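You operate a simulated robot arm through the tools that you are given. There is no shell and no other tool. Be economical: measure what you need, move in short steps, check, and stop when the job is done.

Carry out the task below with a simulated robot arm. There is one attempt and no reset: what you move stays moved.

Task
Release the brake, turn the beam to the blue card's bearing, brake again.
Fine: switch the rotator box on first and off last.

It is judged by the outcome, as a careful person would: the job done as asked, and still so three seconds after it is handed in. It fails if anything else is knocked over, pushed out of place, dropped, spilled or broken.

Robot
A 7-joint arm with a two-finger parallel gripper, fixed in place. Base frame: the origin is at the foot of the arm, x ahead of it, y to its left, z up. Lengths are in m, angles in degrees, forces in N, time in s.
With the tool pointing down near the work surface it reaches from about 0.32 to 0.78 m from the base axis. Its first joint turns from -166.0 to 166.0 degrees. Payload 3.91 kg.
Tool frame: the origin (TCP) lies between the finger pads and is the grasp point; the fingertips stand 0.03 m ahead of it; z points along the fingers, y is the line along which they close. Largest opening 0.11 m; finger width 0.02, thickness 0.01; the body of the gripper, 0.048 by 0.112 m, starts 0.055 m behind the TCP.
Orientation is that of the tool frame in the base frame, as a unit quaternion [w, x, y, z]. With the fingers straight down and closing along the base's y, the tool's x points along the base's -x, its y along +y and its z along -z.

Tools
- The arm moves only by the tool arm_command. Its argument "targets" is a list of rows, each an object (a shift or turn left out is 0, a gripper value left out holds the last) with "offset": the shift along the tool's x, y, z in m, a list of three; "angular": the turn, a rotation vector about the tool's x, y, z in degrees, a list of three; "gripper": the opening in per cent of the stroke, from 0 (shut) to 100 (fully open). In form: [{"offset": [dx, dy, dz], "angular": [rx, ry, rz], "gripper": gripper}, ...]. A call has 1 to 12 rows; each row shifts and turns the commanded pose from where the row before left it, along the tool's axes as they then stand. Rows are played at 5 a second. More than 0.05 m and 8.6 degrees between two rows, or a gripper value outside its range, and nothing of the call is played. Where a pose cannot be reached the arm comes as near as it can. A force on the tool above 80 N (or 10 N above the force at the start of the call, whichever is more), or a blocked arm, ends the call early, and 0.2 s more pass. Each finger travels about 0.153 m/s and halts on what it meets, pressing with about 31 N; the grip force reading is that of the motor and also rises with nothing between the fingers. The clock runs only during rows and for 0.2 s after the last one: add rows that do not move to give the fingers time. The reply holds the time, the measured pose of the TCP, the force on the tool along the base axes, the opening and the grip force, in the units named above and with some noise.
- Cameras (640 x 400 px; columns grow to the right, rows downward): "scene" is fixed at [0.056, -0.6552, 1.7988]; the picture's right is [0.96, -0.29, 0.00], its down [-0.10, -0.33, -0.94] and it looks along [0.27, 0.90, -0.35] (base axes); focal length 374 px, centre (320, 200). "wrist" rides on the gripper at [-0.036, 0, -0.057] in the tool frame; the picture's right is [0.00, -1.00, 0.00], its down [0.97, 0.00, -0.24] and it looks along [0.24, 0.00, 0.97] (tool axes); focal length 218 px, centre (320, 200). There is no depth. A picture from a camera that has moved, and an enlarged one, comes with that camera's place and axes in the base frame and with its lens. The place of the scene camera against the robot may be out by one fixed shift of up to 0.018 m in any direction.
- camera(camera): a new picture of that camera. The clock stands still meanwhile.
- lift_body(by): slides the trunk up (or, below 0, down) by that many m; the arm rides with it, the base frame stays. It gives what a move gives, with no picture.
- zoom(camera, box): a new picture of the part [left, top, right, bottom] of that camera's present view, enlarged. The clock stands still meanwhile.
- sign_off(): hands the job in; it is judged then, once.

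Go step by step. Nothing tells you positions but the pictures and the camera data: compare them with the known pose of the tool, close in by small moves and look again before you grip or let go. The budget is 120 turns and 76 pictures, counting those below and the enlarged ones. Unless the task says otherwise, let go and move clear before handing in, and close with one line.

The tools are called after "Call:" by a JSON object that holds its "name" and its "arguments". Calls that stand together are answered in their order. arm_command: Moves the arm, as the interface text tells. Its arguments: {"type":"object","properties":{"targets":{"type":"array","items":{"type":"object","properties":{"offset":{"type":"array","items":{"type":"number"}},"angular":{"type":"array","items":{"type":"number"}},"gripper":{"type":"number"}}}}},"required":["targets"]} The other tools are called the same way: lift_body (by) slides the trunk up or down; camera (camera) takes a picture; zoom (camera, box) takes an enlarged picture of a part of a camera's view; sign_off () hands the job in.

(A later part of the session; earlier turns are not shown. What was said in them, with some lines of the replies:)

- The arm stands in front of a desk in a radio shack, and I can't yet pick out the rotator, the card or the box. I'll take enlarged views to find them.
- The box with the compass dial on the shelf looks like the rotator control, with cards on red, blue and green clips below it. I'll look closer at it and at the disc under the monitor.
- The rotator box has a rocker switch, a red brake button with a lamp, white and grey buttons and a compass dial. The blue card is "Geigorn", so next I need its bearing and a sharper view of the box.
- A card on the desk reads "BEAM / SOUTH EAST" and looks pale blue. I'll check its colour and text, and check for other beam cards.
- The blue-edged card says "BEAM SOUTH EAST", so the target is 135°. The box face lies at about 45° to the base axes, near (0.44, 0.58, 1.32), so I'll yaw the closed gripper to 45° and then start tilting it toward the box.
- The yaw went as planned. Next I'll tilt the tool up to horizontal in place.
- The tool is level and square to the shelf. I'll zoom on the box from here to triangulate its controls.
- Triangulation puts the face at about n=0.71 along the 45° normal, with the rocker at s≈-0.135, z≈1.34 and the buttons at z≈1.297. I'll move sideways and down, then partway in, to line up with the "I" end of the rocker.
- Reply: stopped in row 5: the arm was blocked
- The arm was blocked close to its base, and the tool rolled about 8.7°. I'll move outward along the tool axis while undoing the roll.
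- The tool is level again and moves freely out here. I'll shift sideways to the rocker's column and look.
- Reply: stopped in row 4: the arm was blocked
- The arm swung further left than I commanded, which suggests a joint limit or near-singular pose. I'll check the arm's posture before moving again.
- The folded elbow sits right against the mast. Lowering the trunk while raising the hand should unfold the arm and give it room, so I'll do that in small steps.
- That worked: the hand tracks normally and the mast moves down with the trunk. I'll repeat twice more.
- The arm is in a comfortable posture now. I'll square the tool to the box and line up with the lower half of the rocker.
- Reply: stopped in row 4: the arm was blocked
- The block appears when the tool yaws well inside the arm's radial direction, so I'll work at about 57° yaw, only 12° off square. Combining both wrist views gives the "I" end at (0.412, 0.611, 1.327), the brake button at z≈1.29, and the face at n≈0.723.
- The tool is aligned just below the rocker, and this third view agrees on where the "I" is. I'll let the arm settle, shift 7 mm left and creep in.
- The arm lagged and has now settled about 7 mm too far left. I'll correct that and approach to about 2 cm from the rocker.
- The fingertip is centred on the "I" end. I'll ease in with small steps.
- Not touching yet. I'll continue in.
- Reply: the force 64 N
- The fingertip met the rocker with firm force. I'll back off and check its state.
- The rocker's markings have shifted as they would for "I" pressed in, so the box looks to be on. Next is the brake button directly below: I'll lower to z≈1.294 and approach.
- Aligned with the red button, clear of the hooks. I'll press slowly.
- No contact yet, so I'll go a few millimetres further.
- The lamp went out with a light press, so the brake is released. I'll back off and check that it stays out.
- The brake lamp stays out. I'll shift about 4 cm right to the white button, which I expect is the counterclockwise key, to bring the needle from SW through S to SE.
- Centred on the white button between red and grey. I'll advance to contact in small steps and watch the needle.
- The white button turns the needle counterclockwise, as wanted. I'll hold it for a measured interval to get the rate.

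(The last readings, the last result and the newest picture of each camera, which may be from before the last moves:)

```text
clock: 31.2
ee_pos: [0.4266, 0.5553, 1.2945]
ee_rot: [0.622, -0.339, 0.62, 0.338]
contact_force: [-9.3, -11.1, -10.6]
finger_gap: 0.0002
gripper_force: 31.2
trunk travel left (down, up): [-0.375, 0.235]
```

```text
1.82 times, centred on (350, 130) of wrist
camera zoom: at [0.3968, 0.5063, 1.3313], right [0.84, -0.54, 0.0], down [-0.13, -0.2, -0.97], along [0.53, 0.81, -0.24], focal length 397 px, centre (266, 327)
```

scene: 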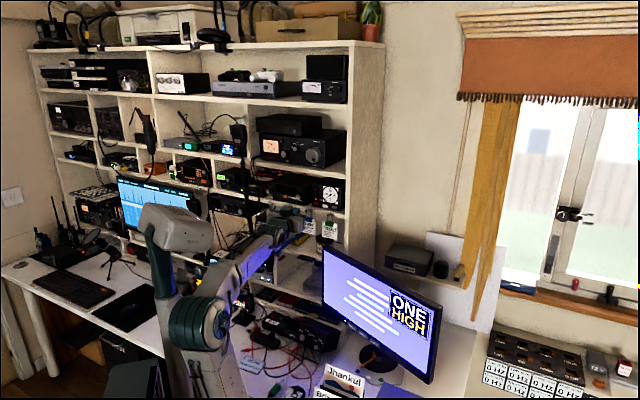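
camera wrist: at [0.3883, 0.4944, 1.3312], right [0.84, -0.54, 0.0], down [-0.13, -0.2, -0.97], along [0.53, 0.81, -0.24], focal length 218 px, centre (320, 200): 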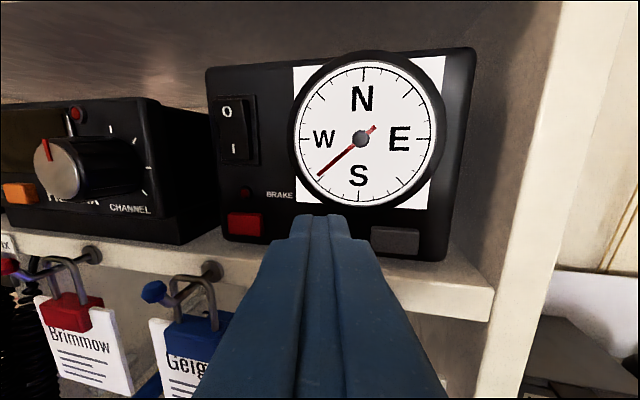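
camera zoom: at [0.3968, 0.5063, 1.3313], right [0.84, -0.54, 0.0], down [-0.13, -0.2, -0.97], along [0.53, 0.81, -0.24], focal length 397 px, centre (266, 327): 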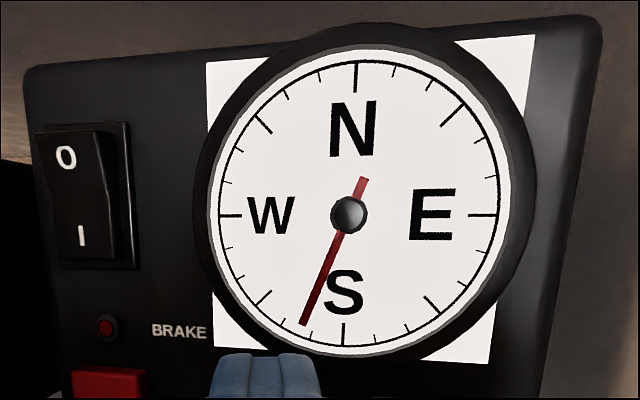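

The rate is about 19°/s and the needle is near 200°. I'll hold about 2.4 s more and look again.

Call:
{"name": "arm_command", "arguments": {"targets": [{}, {}, {}, {}, {}, {}, {}, {}, {}, {}, {}]}}

Call:
{"name": "zoom", "arguments": {"camera": "wrist", "box": [240, 20, 460, 240]}}

```text
clock: 33.6
ee_pos: [0.4258, 0.5543, 1.2946]
ee_rot: [0.622, -0.339, 0.62, 0.338]
contact_force: [-6.6, -5.1, -2.0]
finger_gap: 0.0
gripper_force: 31.0
trunk travel left (down, up): [-0.375, 0.235]
```

```text
1.82 times, centred on (350, 130) of wrist
camera zoom: at [0.3967, 0.5062, 1.3321], right [0.84, -0.54, 0.0], down [-0.13, -0.2, -0.97], along [0.53, 0.82, -0.24], focal length 397 px, centre (266, 327)
```

zoom: 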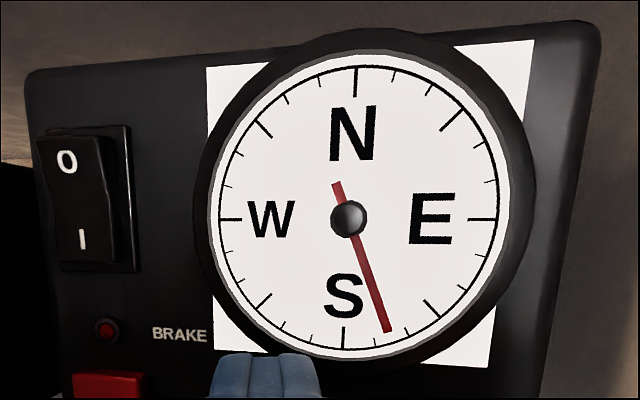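

The needle is at about 158°. I'll hold roughly 0.8 s more and check.

Call:
{"name": "arm_command", "arguments": {"targets": [{}, {}, {}]}}

Call:
{"name": "zoom", "arguments": {"camera": "wrist", "box": [300, 80, 440, 220]}}

```text
clock: 34.4
ee_pos: [0.426, 0.5541, 1.2953]
ee_rot: [0.621, -0.339, 0.62, 0.338]
contact_force: [-4.6, -4.6, 2.5]
finger_gap: 0.0
gripper_force: 31.2
trunk travel left (down, up): [-0.375, 0.235]
```

```text
2.86 times, centred on (370, 150) of wrist
camera zoom: at [0.3967, 0.5061, 1.332], right [0.84, -0.54, 0.0], down [-0.13, -0.2, -0.97], along [0.53, 0.82, -0.24], focal length 624 px, centre (177, 343)
```

zoom: 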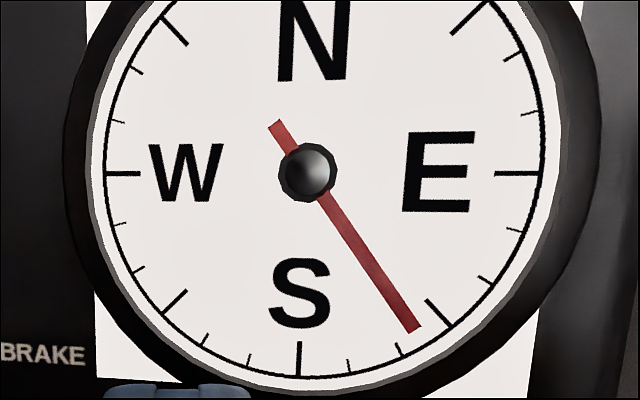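

The needle is at about 144.6°, turning ~17°/s. I'll hold 0.4 s more and then pull off.

Call:
{"name": "arm_command", "arguments": {"targets": [{}, {}, {"offset": [0, 0, -0.02]}, {}]}}

Call:
{"name": "zoom", "arguments": {"camera": "wrist", "box": [270, 40, 450, 220]}}

```text
clock: 35.4
ee_pos: [0.418, 0.538, 1.2942]
ee_rot: [0.622, -0.339, 0.621, 0.336]
contact_force: [-0.2, -0.6, -0.1]
finger_gap: 0.0
gripper_force: 31.3
trunk travel left (down, up): [-0.375, 0.235]
```

```text
2.22 times, centred on (360, 130) of wrist
camera zoom: at [0.3881, 0.4901, 1.3311], right [0.84, -0.54, 0.0], down [-0.13, -0.2, -0.97], along [0.53, 0.81, -0.24], focal length 485 px, centre (231, 356)
```

zoom: 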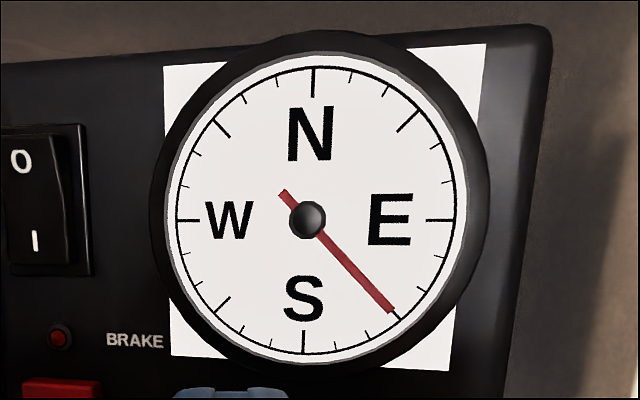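

The needle sits on the SE mark. I'll go back to the red button to set the brake.

Call:
{"name": "arm_command", "arguments": {"targets": [{"offset": [0, 0, -0.02]}, {"offset": [0, 0.021, 0]}, {"offset": [0, 0.0216, 0.0045]}, {}, {"offset": [0, 0, 0.009]}, {}, {}]}}

Call:
{"name": "zoom", "arguments": {"camera": "wrist", "box": [260, 20, 580, 240]}}

```text
clock: 37.0
ee_pos: [0.3781, 0.5565, 1.2947]
ee_rot: [0.622, -0.338, 0.621, 0.337]
contact_force: [0.5, 0.1, 0.3]
finger_gap: 0.0
gripper_force: 30.7
trunk travel left (down, up): [-0.375, 0.235]
```

```text
1.82 times, centred on (420, 130) of wrist
camera zoom: at [0.3483, 0.5079, 1.3319], right [0.84, -0.54, 0.0], down [-0.13, -0.2, -0.97], along [0.53, 0.81, -0.24], focal length 397 px, centre (138, 327)
```

zoom: 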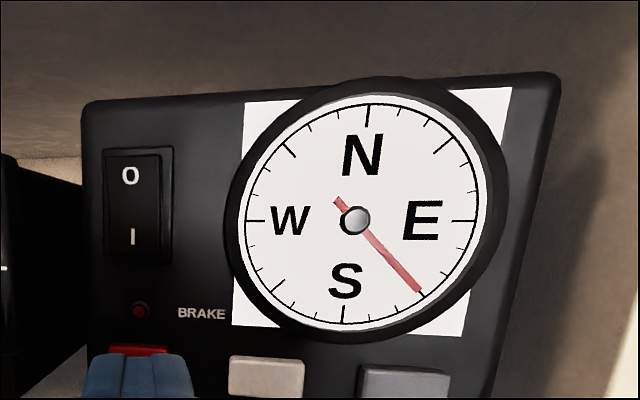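

Lined up with the red button, so I'll press as before.

Call:
{"name": "arm_command", "arguments": {"targets": [{"offset": [0, 0, 0.012]}, {"offset": [0, 0, 0.011]}, {"offset": [0, 0, 0.008]}, {"offset": [0, 0, 0.0035]}, {}]}}

Call:
{"name": "zoom", "arguments": {"camera": "wrist", "box": [240, 120, 400, 240]}}

```text
clock: 38.2
ee_pos: [0.3968, 0.5859, 1.2939]
ee_rot: [0.622, -0.339, 0.62, 0.337]
contact_force: [-0.6, -2.7, -0.9]
finger_gap: 0.0003
gripper_force: 31.7
trunk travel left (down, up): [-0.375, 0.235]
```

```text
3.33 times, centred on (320, 180) of wrist
camera zoom: at [0.367, 0.5377, 1.3312], right [0.84, -0.54, 0.0], down [-0.13, -0.2, -0.97], along [0.53, 0.81, -0.24], focal length 728 px, centre (320, 267)
```

zoom: 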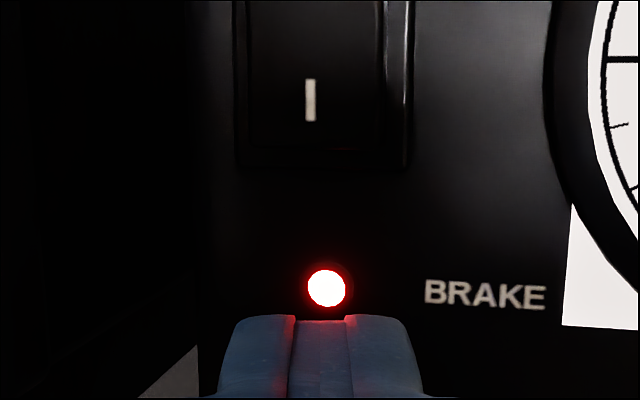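

The brake lamp is lit again. I'll back off and move up to the "0" end of the rocker at z≈1.350.

Call:
{"name": "arm_command", "arguments": {"targets": [{"offset": [0, 0, -0.015]}, {"offset": [0, 0, -0.02]}, {"offset": [0, 0, -0.015]}, {"offset": [-0.028, 0, 0]}, {"offset": [-0.028, 0, 0]}, {"offset": [0, 0, 0.015]}, {"offset": [0, 0, 0.01]}, {}, {}]}}

Call:
{"name": "camera", "arguments": {"camera": "wrist"}}

Call:
{"name": "zoom", "arguments": {"camera": "scene", "box": [290, 165, 360, 225]}}

```text
clock: 40.2
ee_pos: [0.3778, 0.5561, 1.3483]
ee_rot: [0.622, -0.338, 0.621, 0.337]
contact_force: [0.5, 0.0, -0.4]
finger_gap: 0.0
gripper_force: 31.0
out of reach, approached as far as the arm can: row 6, 7
trunk travel left (down, up): [-0.375, 0.235]
```

```text
26 pictures are left
camera wrist: at [0.3488, 0.509, 1.3867], right [0.84, -0.54, 0.0], down [-0.13, -0.2, -0.97], along [0.53, 0.81, -0.24], focal length 218 px, centre (320, 200)
```

wrist: 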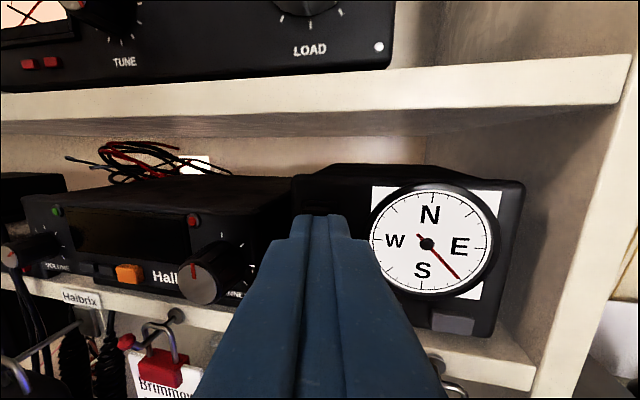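

```text
6.67 times, centred on (325, 195) of scene
camera zoom: at [0.056, -0.6552, 1.7988], right [0.96, -0.29, 0.0], down [-0.1, -0.33, -0.94], along [0.27, 0.9, -0.35], focal length 2495 px, centre (287, 233)
```

zoom: 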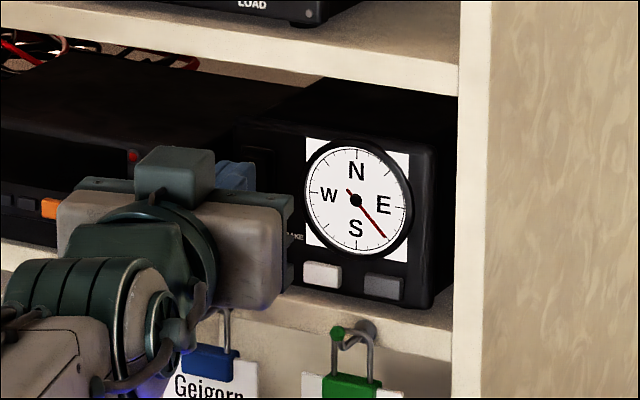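

The hand is at the edge of its reach here because the trunk is low. I'll back off, raise the trunk 5 cm and lower the hand by the same amount.

Call:
{"name": "arm_command", "arguments": {"targets": [{"offset": [0, 0, -0.02]}, {"offset": [0, 0, -0.02]}, {}]}}

Call:
{"name": "lift_body", "arguments": {"by": 0.05}}

Call:
{"name": "arm_command", "arguments": {"targets": [{"offset": [0.025, 0, 0]}, {"offset": [0.025, 0, 0]}, {}, {}]}}

```text
clock: 41.0
ee_pos: [0.3576, 0.5229, 1.3499]
ee_rot: [0.622, -0.338, 0.621, 0.337]
contact_force: [0.0, -0.4, -0.6]
finger_gap: 0.0
gripper_force: 31.1
trunk travel left (down, up): [-0.375, 0.235]
```

```text
clock: 42.0
ee_pos: [0.3553, 0.5252, 1.3986]
ee_rot: [0.622, -0.339, 0.62, 0.337]
contact_force: [-0.4, -0.1, 0.6]
finger_gap: 0.0
gripper_force: 30.9
trunk travel left (down, up): [-0.425, 0.185]
```

```text
clock: 43.0
ee_pos: [0.3554, 0.5243, 1.3489]
ee_rot: [0.622, -0.338, 0.621, 0.336]
contact_force: [0.1, 0.1, -0.3]
finger_gap: 0.0
gripper_force: 30.8
trunk travel left (down, up): [-0.425, 0.185]
```

Back in position with room to reach. I'll check the rocker's location in view before approaching.

Call:
{"name": "zoom", "arguments": {"camera": "wrist", "box": [240, 130, 440, 260]}}

```text
3.08 times, centred on (340, 195) of wrist
camera zoom: at [0.3262, 0.4756, 1.3866], right [0.84, -0.54, 0.0], down [-0.13, -0.2, -0.97], along [0.53, 0.81, -0.24], focal length 672 px, centre (258, 215)
```

zoom: 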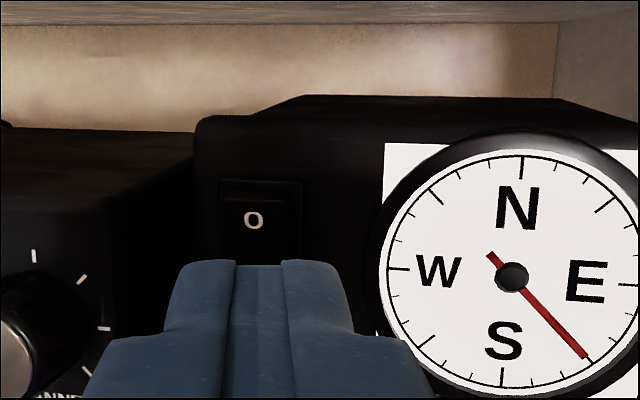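

The "0" is at z≈1.345 on the tool's line. I'll move in and press.

Call:
{"name": "arm_command", "arguments": {"targets": [{"offset": [0, -0.002, 0.02]}, {"offset": [0, 0, 0.02]}, {"offset": [0, 0, 0.015]}, {"offset": [0, 0, 0.006]}, {}]}}

Call:
{"name": "arm_command", "arguments": {"targets": [{"offset": [0, 0, 0.004]}, {"offset": [0, 0, 0.003]}, {}]}}

```text
clock: 44.2
ee_pos: [0.3927, 0.5741, 1.3498]
ee_rot: [0.621, -0.339, 0.62, 0.338]
contact_force: [0.3, -0.4, 0.8]
finger_gap: 0.0
gripper_force: 31.5
trunk travel left (down, up): [-0.425, 0.185]
```

```text
clock: 45.0
ee_pos: [0.3943, 0.5807, 1.3502]
ee_rot: [0.622, -0.339, 0.62, 0.337]
contact_force: [-0.3, -1.1, 0.9]
finger_gap: 0.0001
gripper_force: 30.9
trunk travel left (down, up): [-0.425, 0.185]
```

Call:
{"name": "arm_command", "arguments": {"targets": [{"offset": [0, 0, 0.003]}, {"offset": [0, 0, 0.002]}, {}]}}

```text
clock: 45.8
ee_pos: [0.3953, 0.5816, 1.3515]
ee_rot: [0.622, -0.339, 0.62, 0.337]
contact_force: [-16.9, -29.9, -15.0]
finger_gap: 0.0
gripper_force: 30.6
trunk travel left (down, up): [-0.425, 0.185]
```

Firm contact, a little lighter than the first rocker press. I'll add 2 mm to match it, then back off and look.

Call:
{"name": "arm_command", "arguments": {"targets": [{"offset": [0, 0, 0.002]}, {}]}}

Call:
{"name": "arm_command", "arguments": {"targets": [{"offset": [0, 0, -0.02]}, {"offset": [0, 0, -0.03]}, {"offset": [0, 0.02, -0.02]}, {"offset": [0, 0.03, -0.02]}, {}]}}

Call:
{"name": "zoom", "arguments": {"camera": "wrist", "box": [290, 100, 490, 260]}}

Call:
{"name": "zoom", "arguments": {"camera": "scene", "box": [300, 170, 356, 220]}}

```text
clock: 46.4
ee_pos: [0.3964, 0.5815, 1.3496]
ee_rot: [0.622, -0.338, 0.621, 0.337]
contact_force: [-26.2, -42.6, -24.3]
finger_gap: 0.0001
gripper_force: 31.2
trunk travel left (down, up): [-0.425, 0.185]
```

```text
clock: 47.6
ee_pos: [0.3083, 0.5365, 1.3491]
ee_rot: [0.622, -0.339, 0.621, 0.337]
contact_force: [0.3, 0.1, -0.5]
finger_gap: 0.0
gripper_force: 31.2
trunk travel left (down, up): [-0.425, 0.185]
```

```text
2.50 times, centred on (390, 180) of wrist
camera zoom: at [0.2787, 0.4889, 1.3871], right [0.84, -0.54, 0.0], down [-0.13, -0.2, -0.97], along [0.53, 0.81, -0.24], focal length 546 px, centre (145, 250)
```

zoom: 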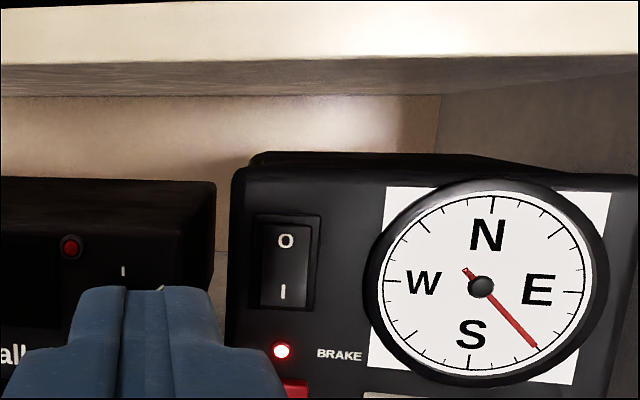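

```text
8.00 times, centred on (328, 195) of scene
camera zoom: at [0.056, -0.6552, 1.7988], right [0.96, -0.29, 0.0], down [-0.1, -0.33, -0.94], along [0.27, 0.9, -0.35], focal length 2994 px, centre (256, 240)
```

zoom: 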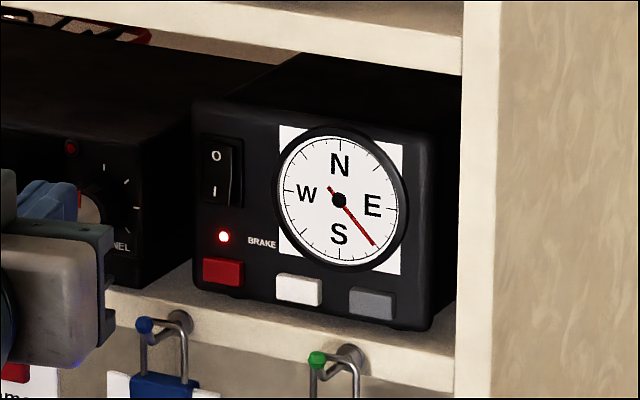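

The rocker looks as it did at the start (off), the brake lamp is lit and the needle points south-east. I'll take one last look at the whole scene.

Call:
{"name": "camera", "arguments": {"camera": "scene"}}

```text
21 pictures are left
```

scene: 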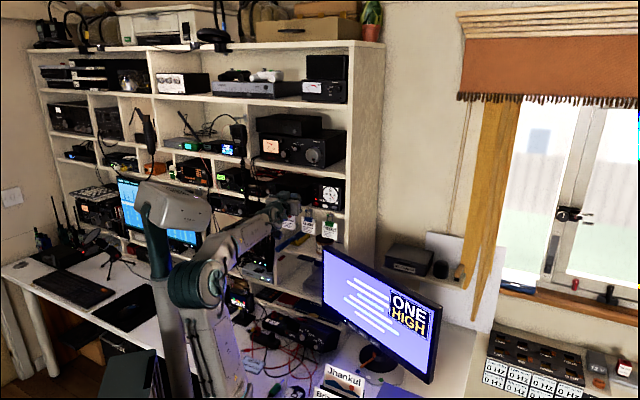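

Everything else is where it was, and the arm is clear of the shelf, so I'll hand in.

Call:
{"name": "sign_off", "arguments": {}}

```text
The job is handed in.
```

Done: I switched the rotator box on, released the brake, turned the beam to south-east as the blue card says, set the brake again and switched the box off last.
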